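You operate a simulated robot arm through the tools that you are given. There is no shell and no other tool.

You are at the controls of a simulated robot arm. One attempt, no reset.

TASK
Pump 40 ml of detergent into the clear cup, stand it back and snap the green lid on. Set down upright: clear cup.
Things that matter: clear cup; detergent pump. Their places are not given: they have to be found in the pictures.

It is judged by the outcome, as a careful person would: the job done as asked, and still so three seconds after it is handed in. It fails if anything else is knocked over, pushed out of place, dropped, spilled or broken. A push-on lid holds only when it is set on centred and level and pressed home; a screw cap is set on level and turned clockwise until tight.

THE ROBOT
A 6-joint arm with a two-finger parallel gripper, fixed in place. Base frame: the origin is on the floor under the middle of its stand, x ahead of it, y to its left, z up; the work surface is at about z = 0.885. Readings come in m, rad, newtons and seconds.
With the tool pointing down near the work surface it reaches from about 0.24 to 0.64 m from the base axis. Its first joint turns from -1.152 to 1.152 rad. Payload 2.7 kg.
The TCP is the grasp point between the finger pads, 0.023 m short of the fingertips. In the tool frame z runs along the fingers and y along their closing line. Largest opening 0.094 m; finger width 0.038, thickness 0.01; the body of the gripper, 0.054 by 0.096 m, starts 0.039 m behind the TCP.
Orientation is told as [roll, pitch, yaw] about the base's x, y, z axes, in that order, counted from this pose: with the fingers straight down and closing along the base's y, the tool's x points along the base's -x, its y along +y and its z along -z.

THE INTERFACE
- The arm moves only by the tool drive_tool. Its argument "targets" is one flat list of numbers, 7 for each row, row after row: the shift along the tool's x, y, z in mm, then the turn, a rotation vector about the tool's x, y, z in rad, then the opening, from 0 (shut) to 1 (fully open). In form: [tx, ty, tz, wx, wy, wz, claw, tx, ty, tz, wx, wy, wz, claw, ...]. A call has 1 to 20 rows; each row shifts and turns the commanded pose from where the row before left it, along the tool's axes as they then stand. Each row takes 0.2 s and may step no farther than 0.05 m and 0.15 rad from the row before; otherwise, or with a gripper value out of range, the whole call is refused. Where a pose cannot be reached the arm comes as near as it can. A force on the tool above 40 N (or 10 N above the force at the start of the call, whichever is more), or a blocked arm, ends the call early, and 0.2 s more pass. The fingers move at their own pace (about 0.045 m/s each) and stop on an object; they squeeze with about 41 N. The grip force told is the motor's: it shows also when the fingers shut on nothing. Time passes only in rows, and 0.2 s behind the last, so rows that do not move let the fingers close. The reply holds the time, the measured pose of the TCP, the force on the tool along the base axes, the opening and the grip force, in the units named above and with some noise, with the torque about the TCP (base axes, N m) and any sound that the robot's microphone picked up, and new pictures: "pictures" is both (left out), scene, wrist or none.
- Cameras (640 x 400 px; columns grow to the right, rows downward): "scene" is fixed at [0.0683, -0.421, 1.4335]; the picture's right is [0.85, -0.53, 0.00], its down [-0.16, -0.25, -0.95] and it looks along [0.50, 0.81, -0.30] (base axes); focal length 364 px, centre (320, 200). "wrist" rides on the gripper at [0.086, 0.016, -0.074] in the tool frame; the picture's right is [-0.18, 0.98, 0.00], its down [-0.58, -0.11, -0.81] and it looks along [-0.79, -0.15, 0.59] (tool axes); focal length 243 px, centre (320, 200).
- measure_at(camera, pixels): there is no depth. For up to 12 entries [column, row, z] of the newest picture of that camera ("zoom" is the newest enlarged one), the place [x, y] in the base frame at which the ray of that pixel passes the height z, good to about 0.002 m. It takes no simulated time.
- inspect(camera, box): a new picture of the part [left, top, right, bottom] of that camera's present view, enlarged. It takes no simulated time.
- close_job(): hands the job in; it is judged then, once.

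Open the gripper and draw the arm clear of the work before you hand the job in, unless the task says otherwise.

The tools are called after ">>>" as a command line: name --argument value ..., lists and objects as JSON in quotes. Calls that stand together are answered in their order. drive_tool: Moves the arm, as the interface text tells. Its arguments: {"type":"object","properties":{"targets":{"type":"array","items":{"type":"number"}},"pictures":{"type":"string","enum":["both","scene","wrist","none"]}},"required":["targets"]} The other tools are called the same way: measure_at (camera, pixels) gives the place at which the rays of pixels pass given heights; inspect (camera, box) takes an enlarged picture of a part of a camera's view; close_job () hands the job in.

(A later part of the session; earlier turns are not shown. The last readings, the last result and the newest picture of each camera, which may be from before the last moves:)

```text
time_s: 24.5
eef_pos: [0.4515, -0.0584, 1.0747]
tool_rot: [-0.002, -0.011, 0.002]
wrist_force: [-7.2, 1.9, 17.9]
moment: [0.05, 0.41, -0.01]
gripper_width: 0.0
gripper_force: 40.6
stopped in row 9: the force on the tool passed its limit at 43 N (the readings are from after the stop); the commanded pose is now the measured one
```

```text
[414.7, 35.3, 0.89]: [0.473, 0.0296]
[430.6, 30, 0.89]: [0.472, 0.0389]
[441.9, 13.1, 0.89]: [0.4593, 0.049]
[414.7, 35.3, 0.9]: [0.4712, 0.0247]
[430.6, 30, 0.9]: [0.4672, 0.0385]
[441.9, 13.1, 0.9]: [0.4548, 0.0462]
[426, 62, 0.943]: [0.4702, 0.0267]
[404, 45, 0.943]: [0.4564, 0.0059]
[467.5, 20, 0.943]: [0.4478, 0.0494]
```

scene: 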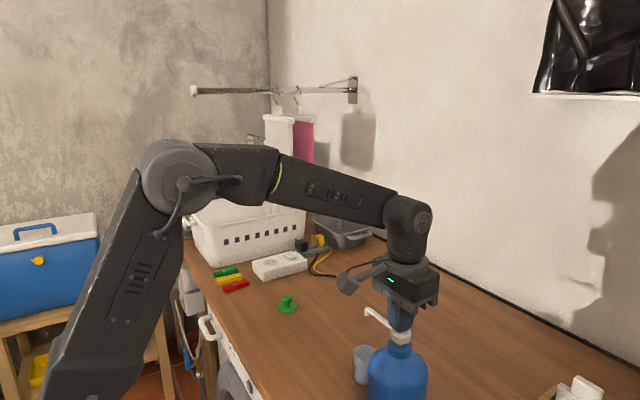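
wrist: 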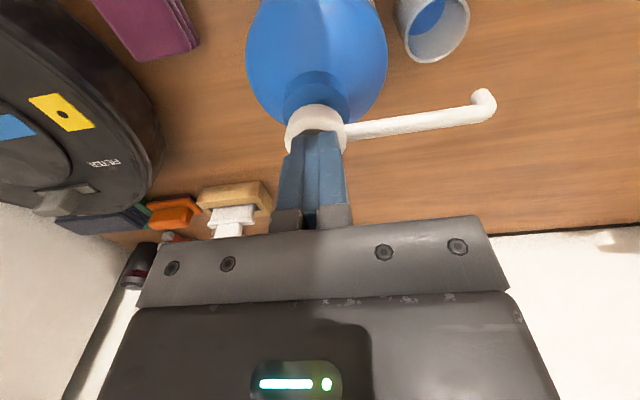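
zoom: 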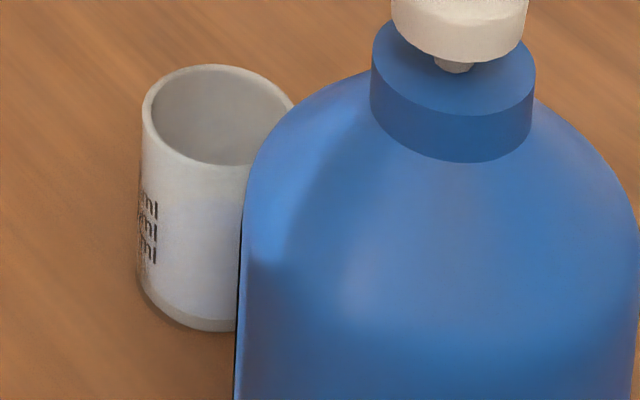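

The level works out near z≈0.895, which fits about 10 ml. Before letting go, I'll nudge down another 2 mm in small steps to confirm the pump really is at the bottom of its stroke.

>>> drive_tool --targets '[0, 0, 1, 0, 0, 0, 0, 0, 0, 1, 0, 0, 0, 0, 0, 0, 0, 0, 0, 0, 0]' --pictures "wrist"

```text
time_s: 25.3
eef_pos: [0.4513, -0.0586, 1.0731]
tool_rot: [-0.004, -0.013, 0.002]
wrist_force: [-10.0, 3.2, 35.9]
moment: [0.11, 0.66, -0.03]
gripper_width: 0.0
gripper_force: 41.2
```

wrist: 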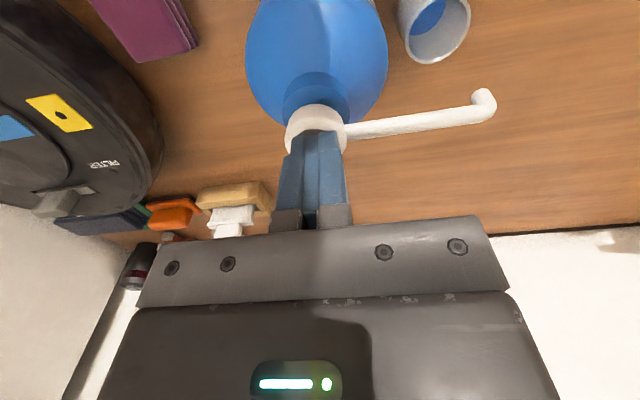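

The force rose by 18 N over 2 mm with almost no travel, so the stroke is complete. I'll rise 24 mm clear of the head, correct the 0.013 rad tilt, and wait for the pump to return.

>>> drive_tool --targets '[0, 0, -8, 0, 0.0, 0, 0, 0, 0, -8, 0, 0.006, 0, 0, 0, 0, -8, 0, 0.006, 0, 0, 0, 0, 0, 0, 0, 0, 0, 0, 0, 0, 0, 0, 0, 0, 0, 0, 0, 0, 0, 0, 0, 0, 0, 0, 0, 0, 0, 0]'

>>> inspect --camera "wrist" --box '[380, 0, 500, 75]'

>>> inspect --camera "scene" --box '[340, 290, 440, 390]'

```text
time_s: 26.9
eef_pos: [0.4519, -0.0576, 1.0934]
tool_rot: [-0.002, 0.005, 0.002]
wrist_force: [0.0, -0.5, 0.0]
moment: [0.02, 0.0, -0.03]
gripper_width: 0.0
gripper_force: 40.7
```

scene: 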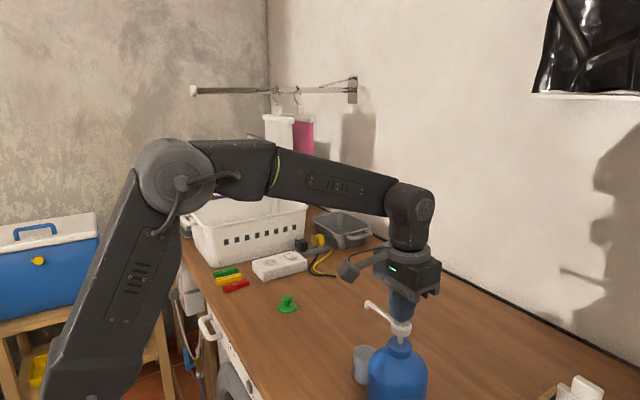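
wrist: 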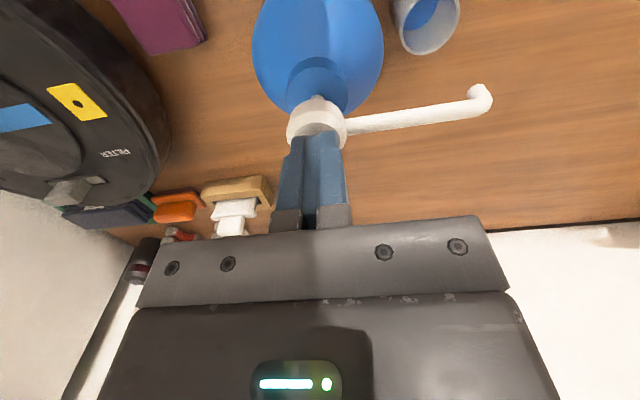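

```text
5.33 times, centred on (440, 38) of wrist
```

zoom: 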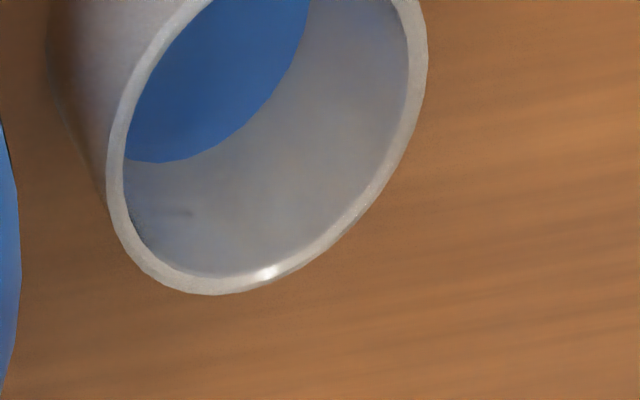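

```text
4.00 times, centred on (390, 340) of scene
```

zoom: 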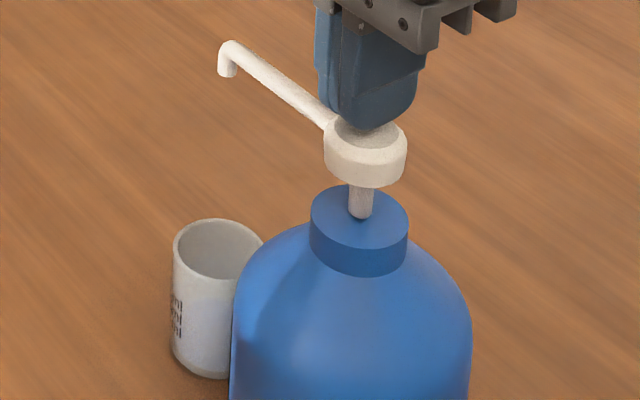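

The pump head is fully back up, with the cup and bottle unmoved. Second push: 3 mm steps, then 1 mm steps down to the bottom.

>>> drive_tool --targets '[1, -0.5, 3, 0, -0.004, 0, 0, 0, 0, 3, 0, 0, 0, 0, 0, 0, 3, 0, 0, 0, 0, 0, 0, 3, 0, 0, 0, 0, 0, 0, 3, 0, 0, 0, 0, 0, 0, 3, 0, 0, 0, 0, 0, 0, 2, 0, 0, 0, 0, 0, 0, 2, 0, 0, 0, 0, 0, 0, 1.5, 0, 0, 0, 0, 0, 0, 1.5, 0, 0, 0, 0, 0, 0, 1.5, 0, 0, 0, 0, 0, 0, 1.5, 0, 0, 0, 0]'

>>> inspect --camera "wrist" --box '[380, 0, 500, 75]'

>>> inspect --camera "scene" --box '[340, 290, 440, 390]'

```text
time_s: 29.2
eef_pos: [0.4512, -0.059, 1.0745]
tool_rot: [-0.005, -0.009, 0.002]
wrist_force: [-8.1, 1.8, 19.0]
moment: [-0.02, 0.43, -0.03]
gripper_width: 0.0
gripper_force: 41.5
stopped in row 11: the force on the tool passed its limit at 41 N (the readings are from after the stop); the commanded pose is now the measured one
```

scene: 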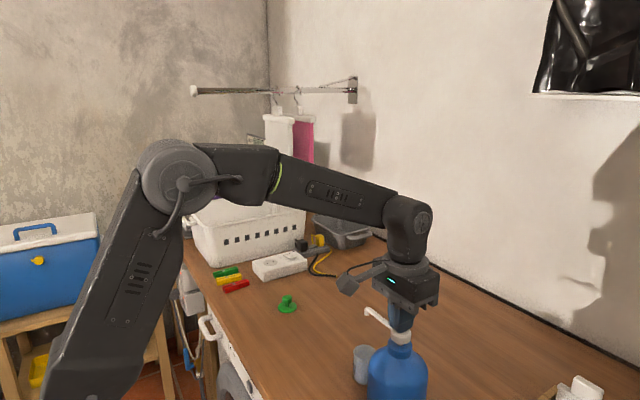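
wrist: 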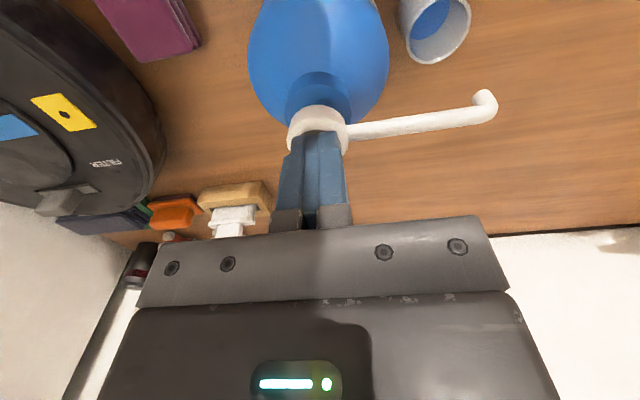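

```text
5.33 times, centred on (440, 38) of wrist
```

zoom: 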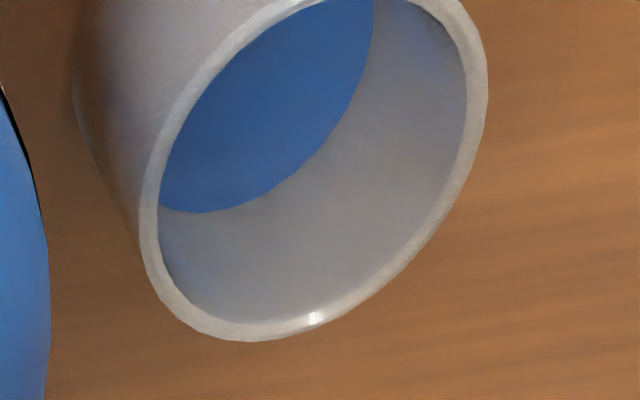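

```text
4.00 times, centred on (390, 340) of scene
```

zoom: 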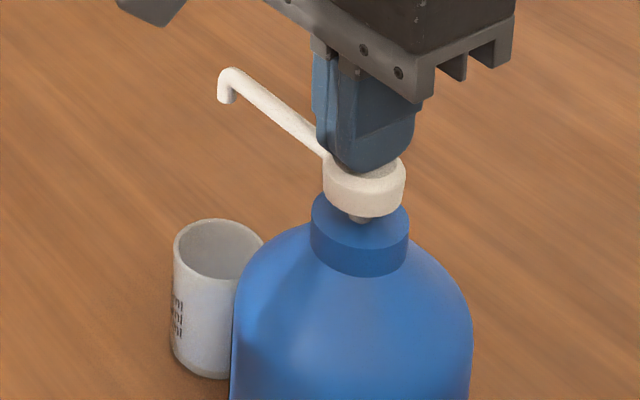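

The second push also reached the bottom (41 N at the same height). I'll measure the new level and then rise to let the pump return.

>>> measure_at --camera "wrist" --pixels '[[417.5, 39.9, 0.895], [436.3, 32.3, 0.895], [448.4, 13.1, 0.895], [417.5, 39.9, 0.905], [436.3, 32.3, 0.905], [448.4, 13.1, 0.905], [426, 63.5, 0.943], [469.5, 20, 0.943]]'

>>> drive_tool --targets '[0, 0, -8, 0, 0.0, 0, 0, 0, 0, -8, 0, 0.005, 0, 0, 0, 0, -7, 0, 0.005, 0, 0, 0, 0, 0, 0, 0, 0, 0, 0, 0, 0, 0, 0, 0, 0, 0, 0, 0, 0, 0, 0, 0, 0, 0, 0, 0, 0, 0, 0]'

>>> inspect --camera "scene" --box '[340, 290, 440, 390]'

```text
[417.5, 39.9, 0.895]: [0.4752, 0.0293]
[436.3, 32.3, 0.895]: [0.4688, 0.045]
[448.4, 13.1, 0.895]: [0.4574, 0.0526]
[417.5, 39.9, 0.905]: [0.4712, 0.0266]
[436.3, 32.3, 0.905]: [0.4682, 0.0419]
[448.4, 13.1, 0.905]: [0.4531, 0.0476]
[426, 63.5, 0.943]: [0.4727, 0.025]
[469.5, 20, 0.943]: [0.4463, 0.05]
```

```text
time_s: 30.8
eef_pos: [0.45, -0.0577, 1.096]
tool_rot: [-0.001, 0.005, 0.002]
wrist_force: [-0.7, 0.7, 0.9]
moment: [0.01, -0.01, -0.03]
gripper_width: 0.0
gripper_force: 40.6
```

scene: 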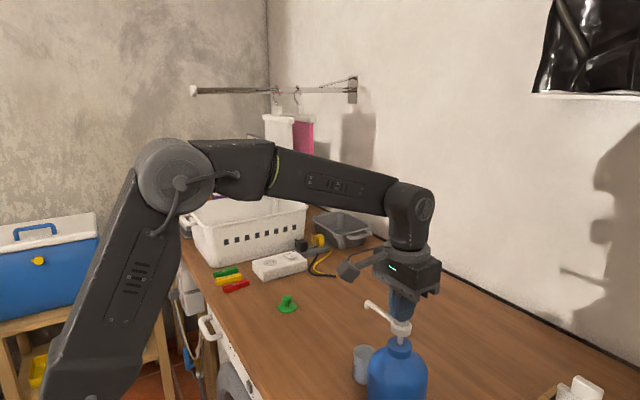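
wrist: 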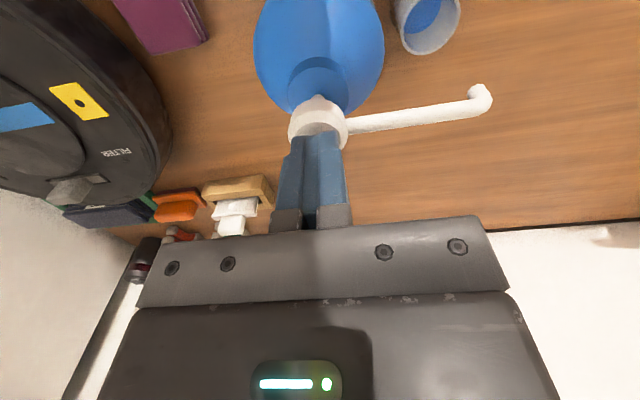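

```text
4.00 times, centred on (390, 340) of scene
```

zoom: 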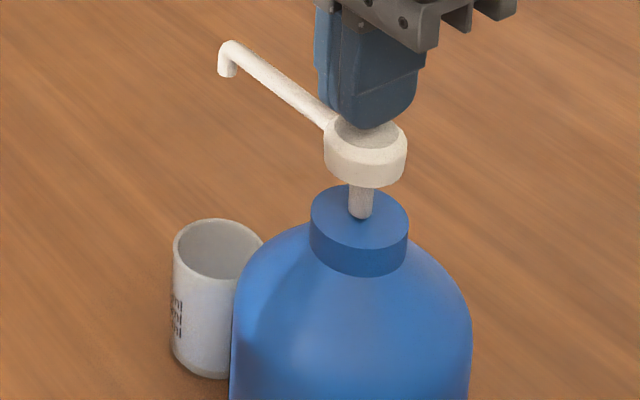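

The level has risen to about z≈0.903 (around 20 ml), and the head is back up. Third push, the same way.

>>> drive_tool --targets '[0, -1, 3, 0, -0.004, 0, 0, 0, 0, 3, 0, 0, 0, 0, 0, 0, 3, 0, 0, 0, 0, 0, 0, 3, 0, 0, 0, 0, 0, 0, 3, 0, 0, 0, 0, 0, 0, 3, 0, 0, 0, 0, 0, 0, 3, 0, 0, 0, 0, 0, 0, 2, 0, 0, 0, 0, 0, 0, 1.5, 0, 0, 0, 0, 0, 0, 1.5, 0, 0, 0, 0, 0, 0, 1.5, 0, 0, 0, 0, 0, 0, 1.5, 0, 0, 0, 0, 0, 0, 1.5, 0, 0, 0, 0]'

>>> inspect --camera "wrist" --box '[380, 0, 500, 75]'

>>> inspect --camera "scene" --box '[340, 290, 440, 390]'

```text
time_s: 33.2
eef_pos: [0.4504, -0.0598, 1.0748]
tool_rot: [-0.004, -0.011, 0.004]
wrist_force: [-7.2, 1.3, 18.1]
moment: [0.05, 0.44, -0.05]
gripper_width: 0.0002
gripper_force: 41.0
stopped in row 11: the force on the tool passed its limit at 41 N (the readings are from after the stop); the commanded pose is now the measured one
```

scene: 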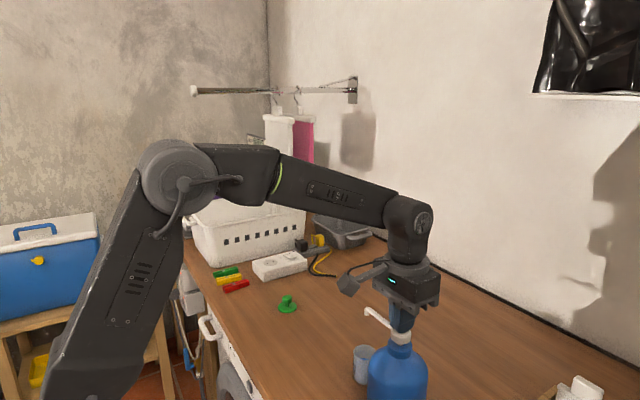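
wrist: 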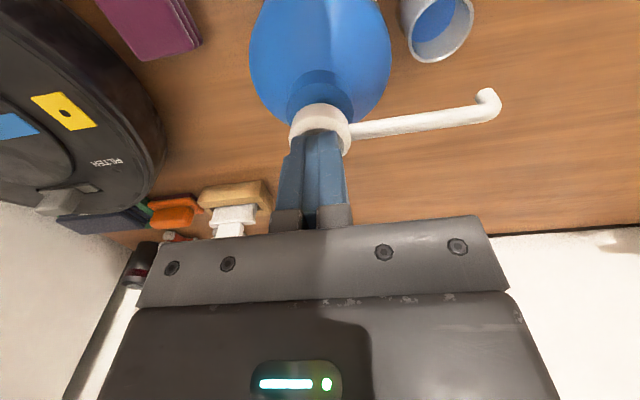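

```text
5.33 times, centred on (440, 38) of wrist
```

zoom: 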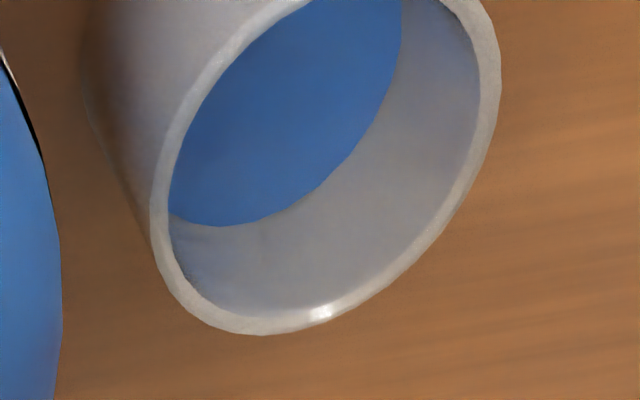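

```text
4.00 times, centred on (390, 340) of scene
```

zoom: 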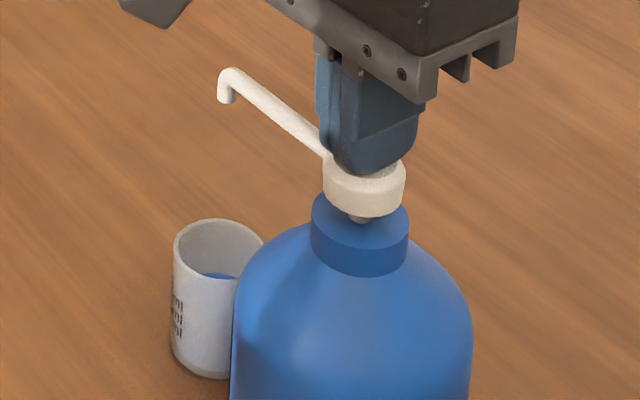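

The third push is complete, and the liquid's surface is now visible in the scene view at about (364,358). I'll rise, let the pump return, and measure the level against the marks.

>>> drive_tool --targets '[0, 0, -8, 0, 0.0, 0, 0, 0, 0, -8, 0, 0.006, 0, 0, 0, 0, -7, 0, 0.005, 0, 0, 0, 0, 0, 0, 0, 0, 0, 0, 0, 0, 0, 0, 0, 0, 0, 0, 0, 0, 0, 0, 0, 0, 0, 0, 0, 0, 0, 0]'

>>> inspect --camera "scene" --box '[345, 335, 405, 385]'

>>> measure_at --camera "scene" --pixels '[[364.3, 358.3, 0.9], [364.3, 358.3, 0.905], [364.3, 358.3, 0.91], [364.3, 358.3, 0.915], [364.3, 358.3, 0.92]]'

```text
time_s: 34.8
eef_pos: [0.4507, -0.0607, 1.0944]
tool_rot: [-0.003, 0.003, 0.004]
wrist_force: [-0.2, 0.3, -0.3]
moment: [-0.01, 0.02, -0.01]
gripper_width: 0.0003
gripper_force: 41.1
```

scene: 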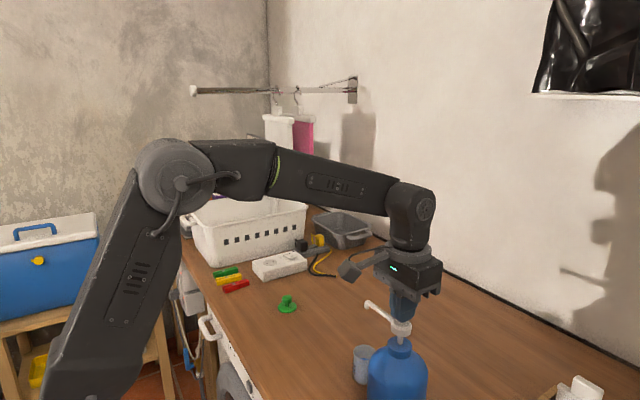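
wrist: 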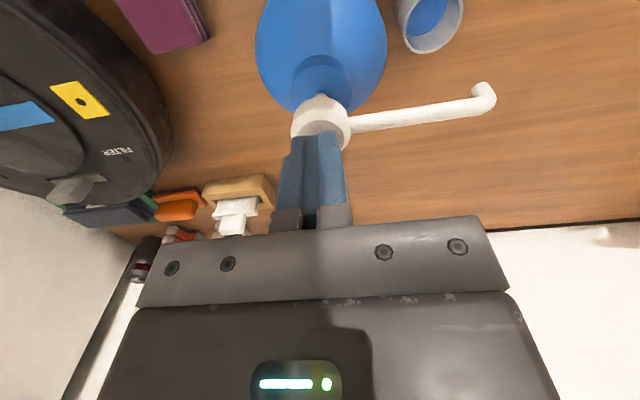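

```text
8.00 times, centred on (375, 360) of scene
```

zoom: 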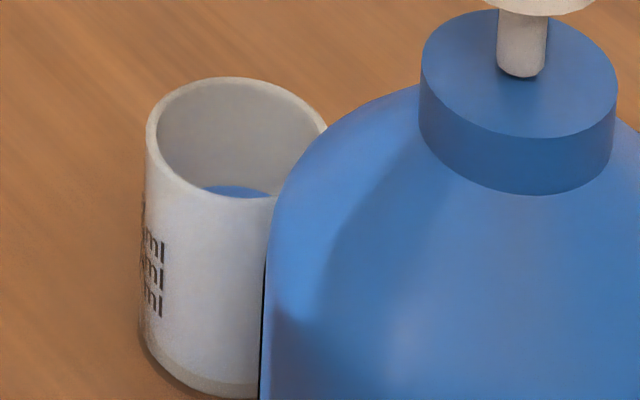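

```text
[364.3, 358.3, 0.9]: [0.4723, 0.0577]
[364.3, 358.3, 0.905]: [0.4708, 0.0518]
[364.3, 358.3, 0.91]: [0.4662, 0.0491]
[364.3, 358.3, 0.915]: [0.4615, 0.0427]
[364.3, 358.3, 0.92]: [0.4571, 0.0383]
```

The level at the far wall is about z≈0.912, which fits 30 ml (25 mm over the cup floor). The pump is back up, so here is the fourth and last push.

>>> drive_tool --targets '[0, 1, 3, 0, -0.002, 0, 0, 0, 0, 3, 0, 0, 0, 0, 0, 0, 3, 0, 0, 0, 0, 0, 0, 3, 0, 0, 0, 0, 0, 0, 3, 0, 0, 0, 0, 0, 0, 3, 0, 0, 0, 0, 0, 0, 3, 0, 0, 0, 0, 0, 0, 2, 0, 0, 0, 0, 0, 0, 1.5, 0, 0, 0, 0, 0, 0, 1.5, 0, 0, 0, 0, 0, 0, 1.5, 0, 0, 0, 0, 0, 0, 1.5, 0, 0, 0, 0, 0, 0, 1.5, 0, 0, 0, 0]'

>>> inspect --camera "scene" --box '[340, 290, 440, 390]'

```text
time_s: 37.2
eef_pos: [0.4519, -0.0587, 1.0748]
tool_rot: [-0.004, -0.011, 0.003]
wrist_force: [-6.6, 2.3, 18.1]
moment: [0.06, 0.46, -0.05]
gripper_width: 0.0001
gripper_force: 41.2
stopped in row 11: the force on the tool passed its limit at 41 N (the readings are from after the stop); the commanded pose is now the measured one
```

scene: 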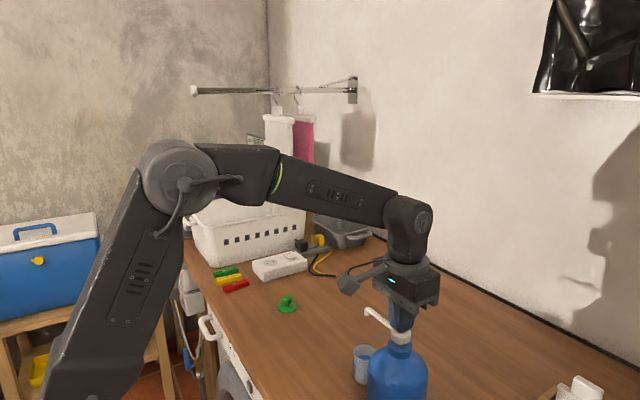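
wrist: 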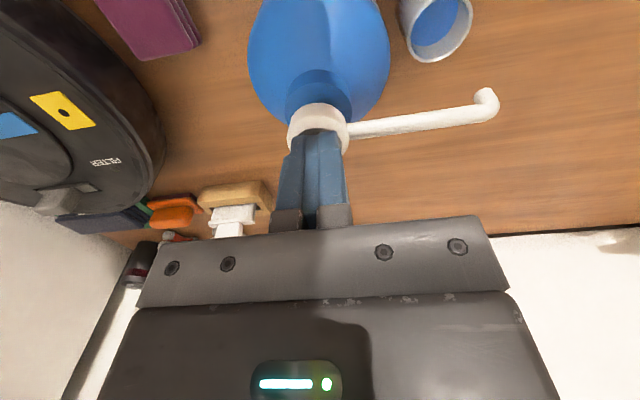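

```text
4.00 times, centred on (390, 340) of scene
```

zoom: 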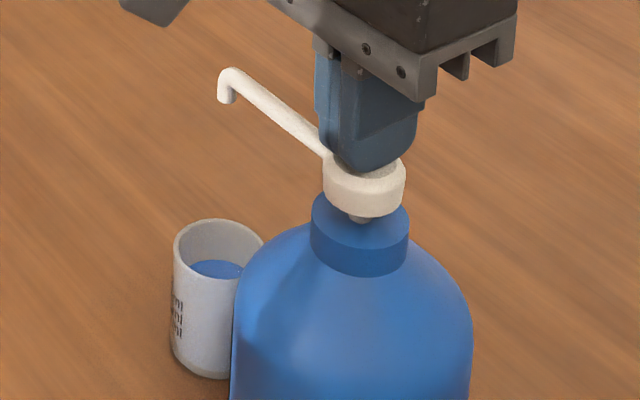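

The fourth push also bottomed out at the same height, so 4 × 10 ml is dispensed. I'll rise well clear, move back to the +y side, and turn to yaw -90°, opening the fingers on the way.

>>> drive_tool --targets '[0, 0, -10, 0, 0, 0, 0, 0, 0, -42, -0.004, 0.011, 0, 0, 0, 0, -43, 0, 0, 0, 0, 0, 46, 0, 0, 0, 0, 0, 0, 46, 0, 0, 0, 0, 0.85, 0, 46, 0, 0, 0, 0, 0.85, 0, 46, 0, 0, 0, 0, 0.85, 0, 0, 0, 0, 0, 0.15, 0.85, 0, 0, 0, 0, 0, 0.15, 0.85, 0, 0, 0, 0, 0, 0.15, 0.85, 0, 0, 0, 0, 0, 0.15, 0.85, 0, 0, 0, 0, 0, 0.15, 0.85, 0, 0, 0, 0, 0, 0.15, 0.85, 0, 0, 0, 0, 0, 0.15, 0.85, 0, 0, 0, 0, 0, 0.15, 0.85, 0, 0, 0, 0, 0, 0.15, 0.85, 0, 0, 0, 0, 0, 0.15, 0.85, 0, 0, 0, 0, 0, 0.074, 0.85, 0, 0, 0, 0, 0, 0, 0.85]'

>>> inspect --camera "scene" --box '[340, 290, 440, 390]'

```text
time_s: 41.2
eef_pos: [0.4512, 0.1254, 1.1671]
tool_rot: [-0.006, 0.001, -1.572]
wrist_force: [-0.6, 0.4, -0.4]
moment: [-0.02, -0.02, -0.01]
gripper_width: 0.0799
gripper_force: 0.1
```

scene: 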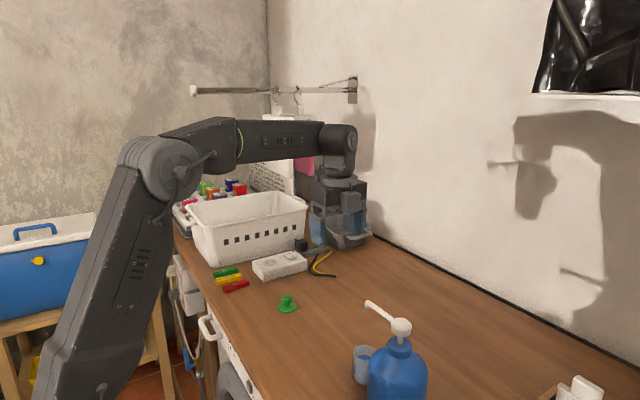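
wrist: 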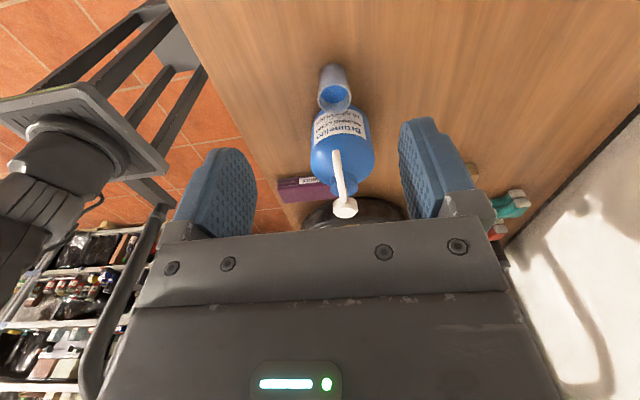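

```text
4.00 times, centred on (390, 340) of scene
```

zoom: 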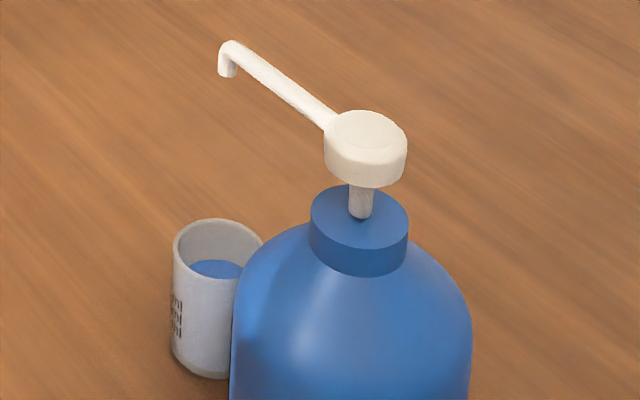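

The head is up, the bottle hasn't moved, and the cup holds blue liquid below its rim. I'll tilt 30° again and come down to cup-gripping height on the +y side at y≈0.126.

>>> drive_tool --targets '[0, 0, 0, 0, -0.15, 0, 0.85, 0, 0, 0, 0, -0.15, 0, 0.85, 0, 0, 0, 0, -0.15, 0, 0.85, 0, 0, 0, 0, -0.0736, 0, 0.85, 24.5, 0, 42.44, 0, 0, 0, 0.85, 24.5, 0, 42.44, 0, 0, 0, 0.85, 24.5, 0, 42.44, 0, 0, 0, 0.85, 24.5, 0, 42.44, 0, 0, 0, 0.85, 22, 0, 38.1, 0, 0, 0, 0.85, 0, 0, 0, 0, 0, 0, 0.85]'

>>> inspect --camera "wrist" --box '[220, 110, 460, 260]'

```text
time_s: 43.4
eef_pos: [0.449, 0.1255, 0.927]
tool_rot: [-0.006, -0.525, -1.568]
wrist_force: [-0.2, 0.8, -0.2]
moment: [0.02, -0.01, 0.0]
gripper_width: 0.08
gripper_force: 0.1
```

scene: 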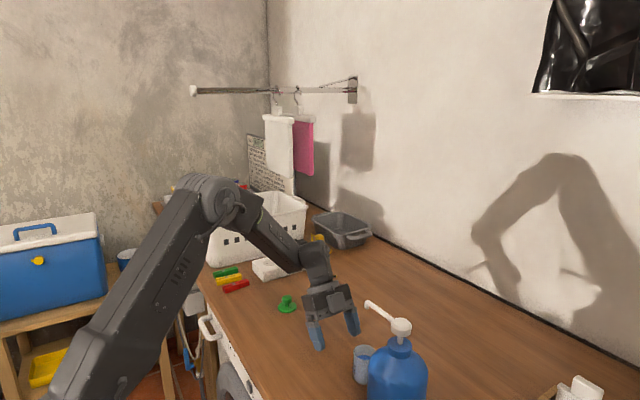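
wrist: 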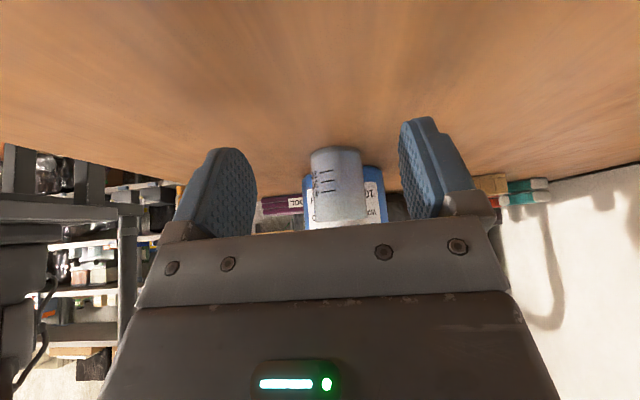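

```text
2.67 times, centred on (340, 185) of wrist
```

zoom: 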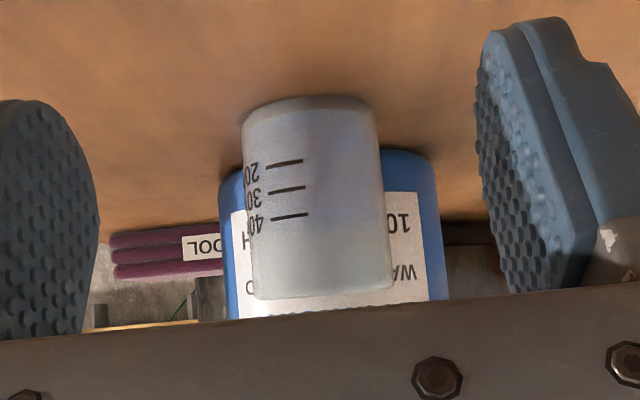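

The graduation marks 20/30/40 ml face the camera, with a slight blue tint behind them. I'll zoom in to read the level.

>>> inspect --camera "wrist" --box '[300, 140, 375, 230]'

```text
4.44 times, centred on (338, 185) of wrist
```

zoom: 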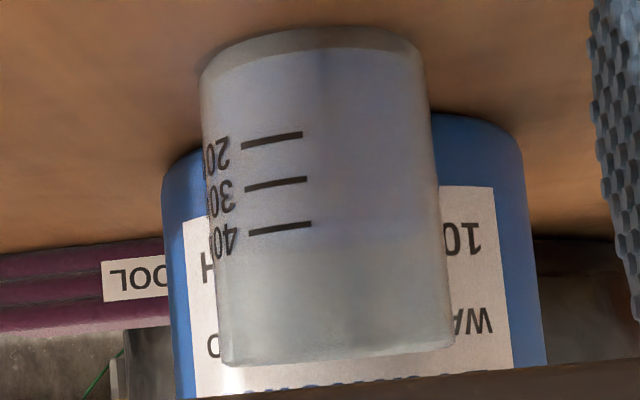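

The tint ends right around the 40 ml mark, so the amount is right. I'll slide in along -y around the cup to y≈0.032, fixing the small 0.006 roll.

>>> drive_tool --targets '[-15.75, 0.3, 10.13, -0.005, 0, 0, 0.85, -15.75, 0.3, 10.13, 0, 0, 0, 0.85, -15.75, 0.3, 10.13, 0, 0, 0, 0.85, -15.75, 0.3, 10.13, 0, 0, 0, 0.85, -8, 0.3, 5.2, 0, 0, 0, 0.85, -7.7, 0, 4.9, 0, 0, 0, 0.85, 0, 0, 0, 0, 0, 0, 0.85]'

>>> inspect --camera "scene" --box '[320, 280, 440, 390]'

```text
time_s: 45.0
eef_pos: [0.4515, 0.0318, 0.9222]
tool_rot: [0.0, -0.522, -1.568]
wrist_force: [0.9, 0.0, 0.6]
moment: [-0.04, 0.0, 0.0]
gripper_width: 0.0802
gripper_force: 0.0
```

scene: 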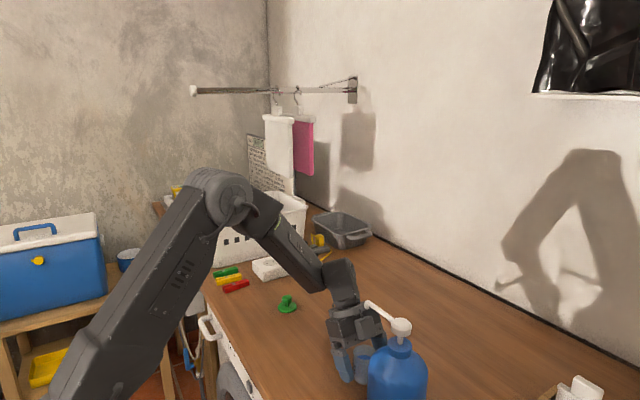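
wrist: 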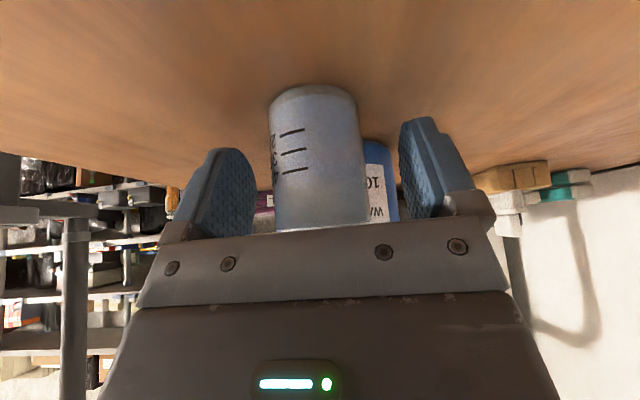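

```text
3.64 times, centred on (380, 335) of scene
```

zoom: 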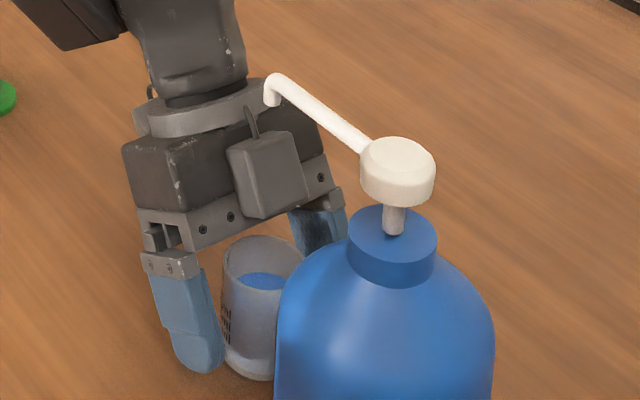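

The cup stands between the fingers, in the same place as when it was released. I'll close on it.

>>> drive_tool --targets '[0, 0, 0, 0, 0, 0, 0, 0, 0, 0, 0, 0, 0, 0, 0, 0, 0, 0, 0, 0, 0, 0, 0, 0, 0, 0, 0, 0, 0, 0, 0, 0, 0, 0, 0]' --pictures "wrist"

```text
time_s: 46.2
eef_pos: [0.4513, 0.0313, 0.9241]
tool_rot: [-0.002, -0.525, -1.568]
wrist_force: [0.3, 0.0, 0.5]
moment: [0.02, -0.01, 0.0]
gripper_width: 0.0428
gripper_force: 41.5
```

wrist: 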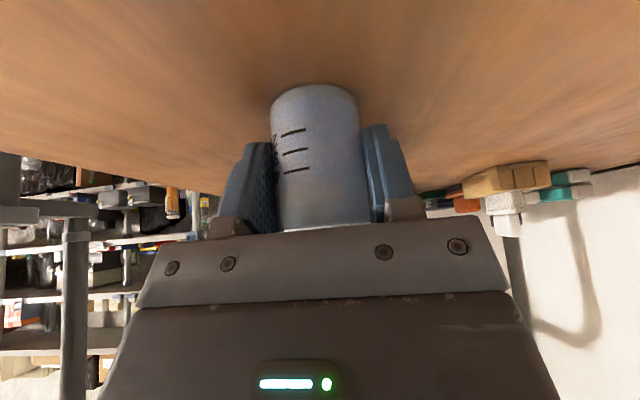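

The cup is held again (42.8 mm, 41 N). I'll lift it slightly, draw it out along +y, turn to yaw -60°, and carry it gently back over its original place (0.430, 0.1915).

>>> drive_tool --targets '[-2, 0, -3.46, 0, 0, 0, 0, 8.3, 0, -4.78, 0, 0, 0, 0, 8.3, 0, -4.78, 0, 0, 0, 0, 8.3, 0, -4.78, 0, 0, 0, 0, -3, 0, -5.2, 0, 0, 0, 0, 11.55, 0, -6.67, 0, 0, 0, 0, 11.55, 0, -6.67, 0, 0, 0, 0, 11.55, 0, -6.67, 0, 0, 0, 0, 0, 0, 0, -0.05236, 0, -0.09069, 0, 0, 0, 0, -0.05236, 0, -0.09069, 0, 0, 0, 0, -0.05236, 0, -0.09069, 0, 0, 0, 0, -0.05236, 0, -0.09069, 0, 0, 0, 0, -0.05236, 0, -0.09069, 0, 12.98, 4.55, -7.49, 0, 0, 0, 0, 12.98, 4.55, -7.49, 0, 0, 0, 0, 12.98, 4.55, -7.49, 0, 0, 0, 0, 12.98, 4.55, -7.49, 0, 0, 0, 0, 12.98, 4.55, -7.49, 0, 0, 0, 0, 12.98, 4.55, -7.49, 0, 0, 0, 0, 0, 0, 0, 0, 0, 0, 0]'

>>> inspect --camera "scene" --box '[240, 230, 400, 380]'

```text
time_s: 50.4
eef_pos: [0.4293, 0.1927, 0.9331]
tool_rot: [0.0, -0.523, -1.044]
wrist_force: [-1.0, -0.1, 0.1]
moment: [-0.03, 0.0, 0.01]
gripper_width: 0.0429
gripper_force: 41.1
```

scene: 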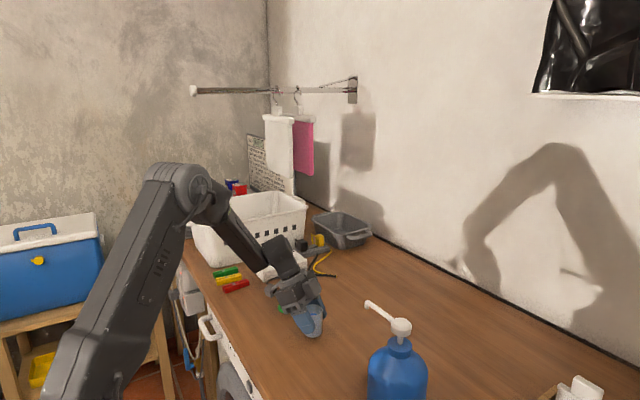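
wrist: 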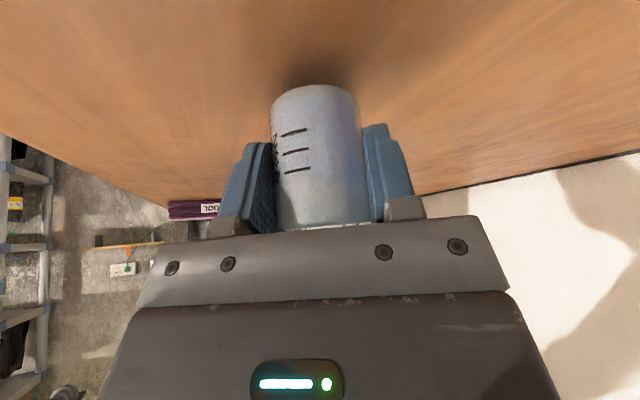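

```text
2.67 times, centred on (320, 305) of scene
```

zoom: 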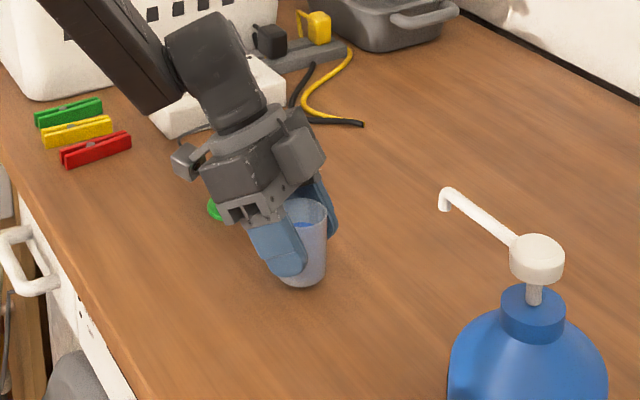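

The cup is back over its original spot, about 10 mm up. I'll lower it gently onto the table.

>>> drive_tool --targets '[1.5, 0, 2.6, 0, 0, 0, 0, 1.5, 0, 2.6, 0, 0, 0, 0, 1, 0, 1.73, 0, 0, 0, 0, 0.5, 0, 0.87, 0, 0, 0, 0, 0.5, 0, 0.87, 0, 0, 0, 0, 0, 0, 0, 0, 0, 0, 0]' --pictures "wrist"

```text
time_s: 51.8
eef_pos: [0.4278, 0.1925, 0.9237]
tool_rot: [0.001, -0.526, -1.044]
wrist_force: [-0.3, -0.6, 3.6]
moment: [-0.06, 0.02, 0.01]
gripper_width: 0.043
gripper_force: 41.1
```

wrist: 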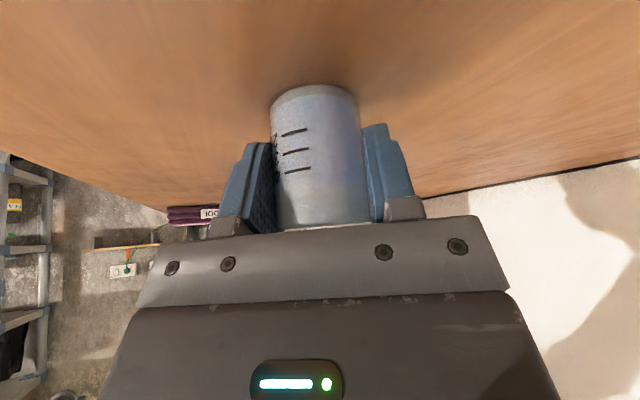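

The cup has touched down (3.6 N). I'll open the fingers and then rise straight up off it.

>>> drive_tool --targets '[0, 0, 0, 0, 0, 0, 0.9, 0, 0, 0, 0, 0, 0, 0.9, 0, 0, 0, 0, 0, 0, 0.9, 0, 0, 0, 0, 0, 0, 0.9, -5, 0, -8.66, 0, 0, 0, 0.9, -10, 0, -17.32, 0, 0, 0, 0.9, -20, 0, -34.64, 0, 0, 0, 0.9, -20, 0, -34.64, 0, 0, 0, 0.9, -20, 0, -34.64, 0, 0, 0, 0.9, -20, 0, -34.64, 0, 0, 0, 0.9, 0, 0, 0, 0, 0, 0, 0.9]'

>>> inspect --camera "scene" --box '[260, 280, 350, 350]'

```text
time_s: 54.2
eef_pos: [0.4291, 0.1904, 1.1141]
tool_rot: [-0.002, -0.524, -1.042]
wrist_force: [-0.5, 0.3, -0.2]
moment: [0.0, 0.0, -0.02]
gripper_width: 0.0848
gripper_force: 0.0
```

scene: 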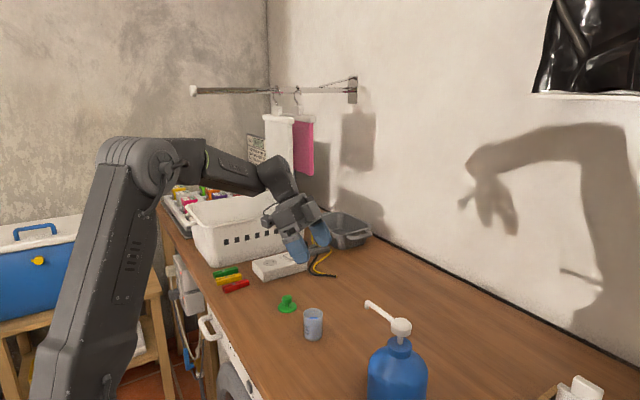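
wrist: 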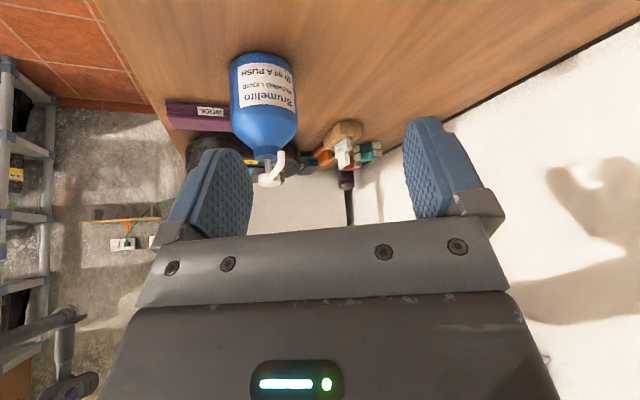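

```text
5.71 times, centred on (305, 315) of scene
```

zoom: 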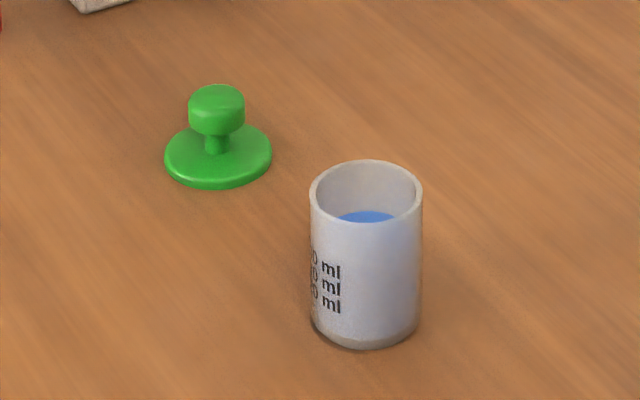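

The cup is back upright in its place with the liquid inside, and the lid stands knob up. I'll straighten the tool, turn to yaw 0, and move above the lid for a close look.

>>> drive_tool --targets '[0, 0, 0, 0, 0.15, 0, 0.9, 0, 0, 0, 0, 0.15, 0, 0.9, 0, 0, 0, 0, 0.15, 0, 0.9, 0, 0, 0, 0, 0.0736, 0, 0.9, 0, 0, 0, 0, 0, -0.15, 0.9, 0, 0, 0, 0, 0, -0.15, 0.9, 0, 0, 0, 0, 0, -0.15, 0.9, 0, 0, 0, 0, 0, -0.15, 0.9, 0, 0, 0, 0, 0, -0.15, 0.9, 0, 0, 0, 0, 0, -0.15, 0.9, 0, 0, 0, 0, 0, -0.145, 0.9, 0, 43, 0, 0, 0, 0, 0.9, 0, 43, 0, 0, 0, 0, 0.9, 0, 43.5, 0, 0, 0, 0, 0.9, 0, 0, 30, 0, 0, 0, 0.9, 0, 0, 24, 0, 0, 0, 0.9, 0, 0, 0, 0, 0, 0, 0.9]'

>>> inspect --camera "wrist" --box '[200, 0, 440, 150]'

```text
time_s: 57.8
eef_pos: [0.4283, 0.3214, 1.0583]
tool_rot: [-0.001, 0.001, 0.002]
wrist_force: [-0.6, 0.5, 0.0]
moment: [0.01, 0.01, -0.01]
gripper_width: 0.0848
gripper_force: 0.0
```

scene: 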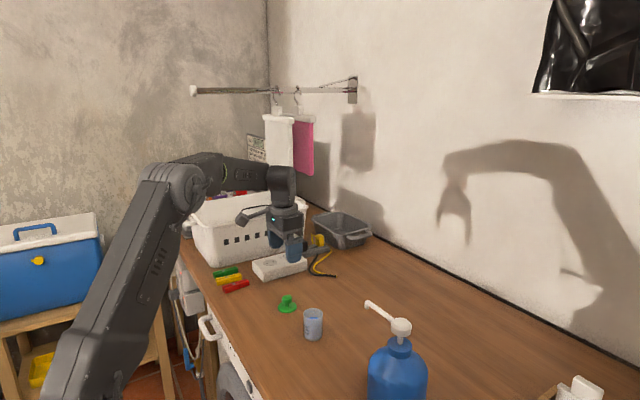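
wrist: 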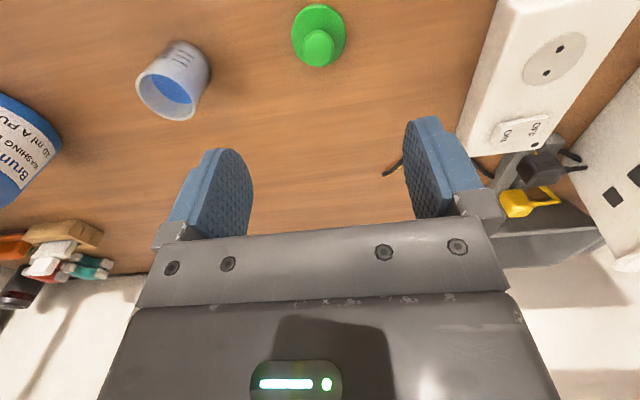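

```text
2.67 times, centred on (320, 75) of wrist
```

zoom: 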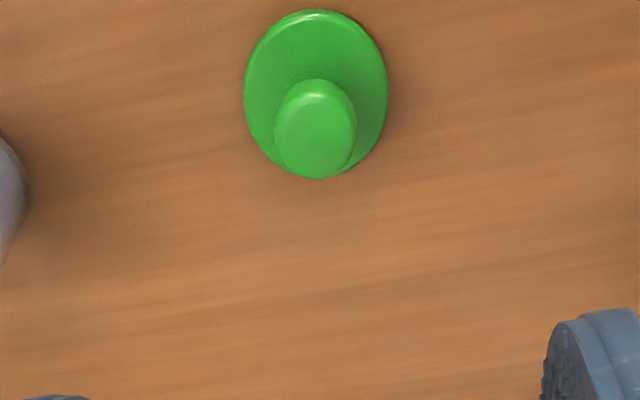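

The lid flange centre is at about wrist (318.5,35), with its knob top at (318.5,48); a power strip sits to the right. I'll measure the lid, the strip and the returned cup.

>>> measure_at --camera "wrist" --pixels '[[318.5, 34.9, 0.89], [318.5, 48, 0.91], [318.5, 48, 0.915], [318.5, 48, 0.92], [304, 40, 0.915], [332.5, 40, 0.915], [458, 152, 0.92], [498, 2, 0.885], [458, 152, 0.9], [166, 92, 0.943], [136, 85, 0.943], [203, 100, 0.943]]'

>>> inspect --camera "wrist" --box '[120, 30, 230, 130]'

>>> inspect --camera "scene" --box '[265, 280, 335, 350]'

```text
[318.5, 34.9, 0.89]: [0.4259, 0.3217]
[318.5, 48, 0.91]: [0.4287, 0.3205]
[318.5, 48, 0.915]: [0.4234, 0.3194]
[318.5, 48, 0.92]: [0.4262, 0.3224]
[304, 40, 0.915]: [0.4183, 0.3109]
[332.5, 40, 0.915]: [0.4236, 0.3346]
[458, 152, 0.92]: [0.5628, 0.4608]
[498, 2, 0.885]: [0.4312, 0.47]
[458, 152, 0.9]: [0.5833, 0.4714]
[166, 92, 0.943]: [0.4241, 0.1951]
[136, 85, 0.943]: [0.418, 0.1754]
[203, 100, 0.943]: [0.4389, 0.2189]
```

```text
4.00 times, centred on (175, 80) of wrist
```

zoom: 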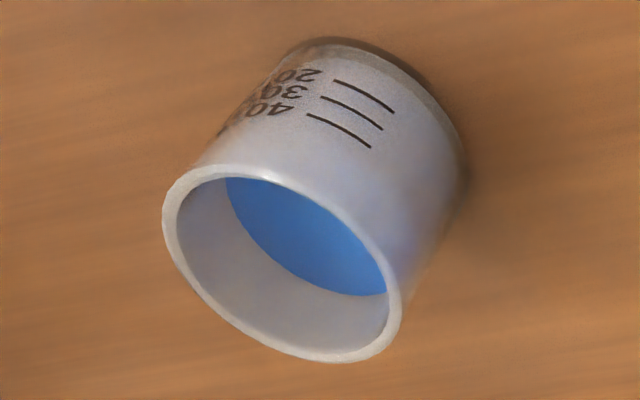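

```text
5.71 times, centred on (300, 315) of scene
```

zoom: 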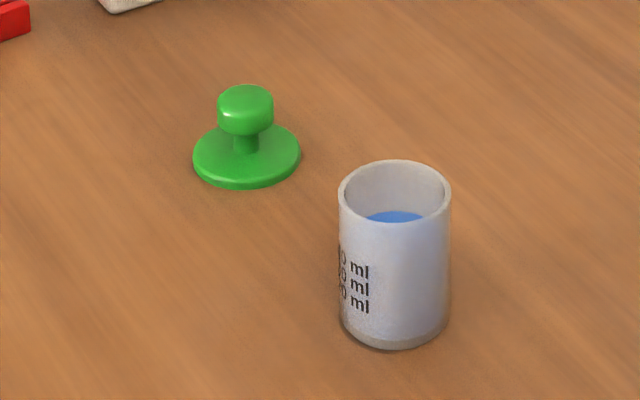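

The lid centre is about (0.427, 0.321) with its knob spanning roughly z 0.905–0.915, and the strip is well away at y>0.46. I'll narrow the fingers and come down to z≈0.955 for a closer check.

>>> drive_tool --targets '[1, 0, 35, 0, 0, 0, 0.55, 0, 0, 35, 0, 0, 0, 0.55, 0, 0, 33, 0, 0, 0, 0.55, 0, 0, 0, 0, 0, 0, 0.55]'

>>> inspect --camera "wrist" --box '[220, 80, 420, 230]'

>>> inspect --camera "scene" --box '[240, 240, 340, 340]'

```text
time_s: 58.8
eef_pos: [0.4283, 0.321, 0.9544]
tool_rot: [0.001, 0.0, 0.002]
wrist_force: [1.3, -0.5, -0.1]
moment: [0.04, 0.01, 0.0]
gripper_width: 0.0518
gripper_force: 0.0
```

scene: 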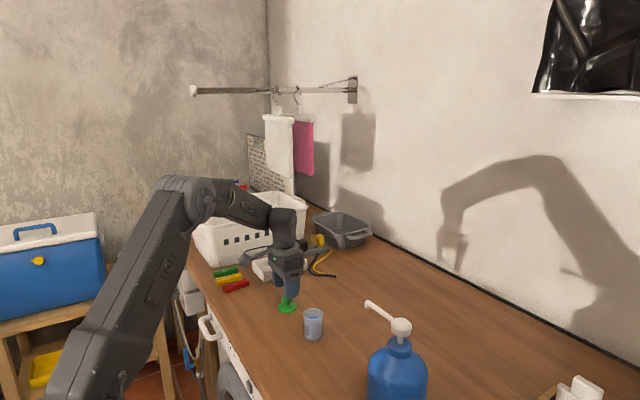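
wrist: 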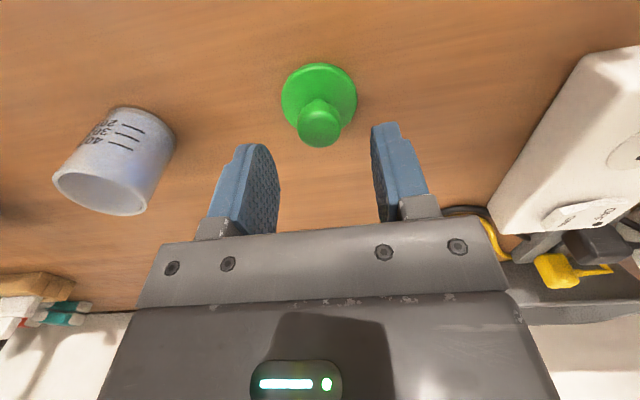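

```text
2.67 times, centred on (320, 155) of wrist
```

zoom: 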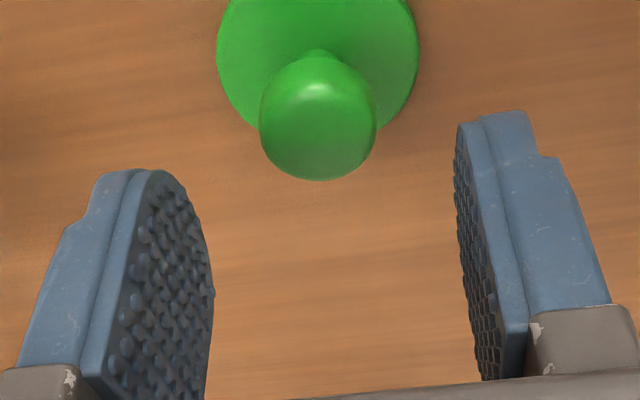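

```text
4.00 times, centred on (290, 290) of scene
```

zoom: 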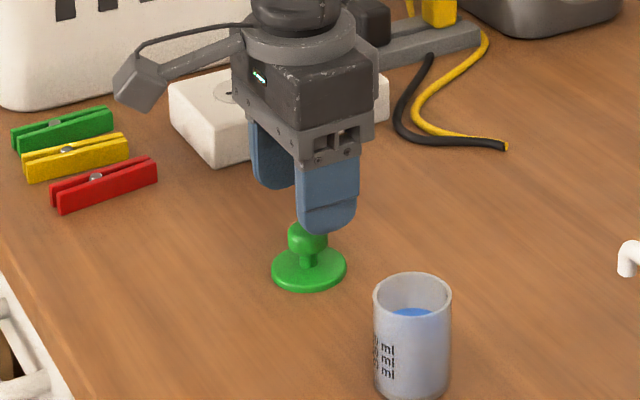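

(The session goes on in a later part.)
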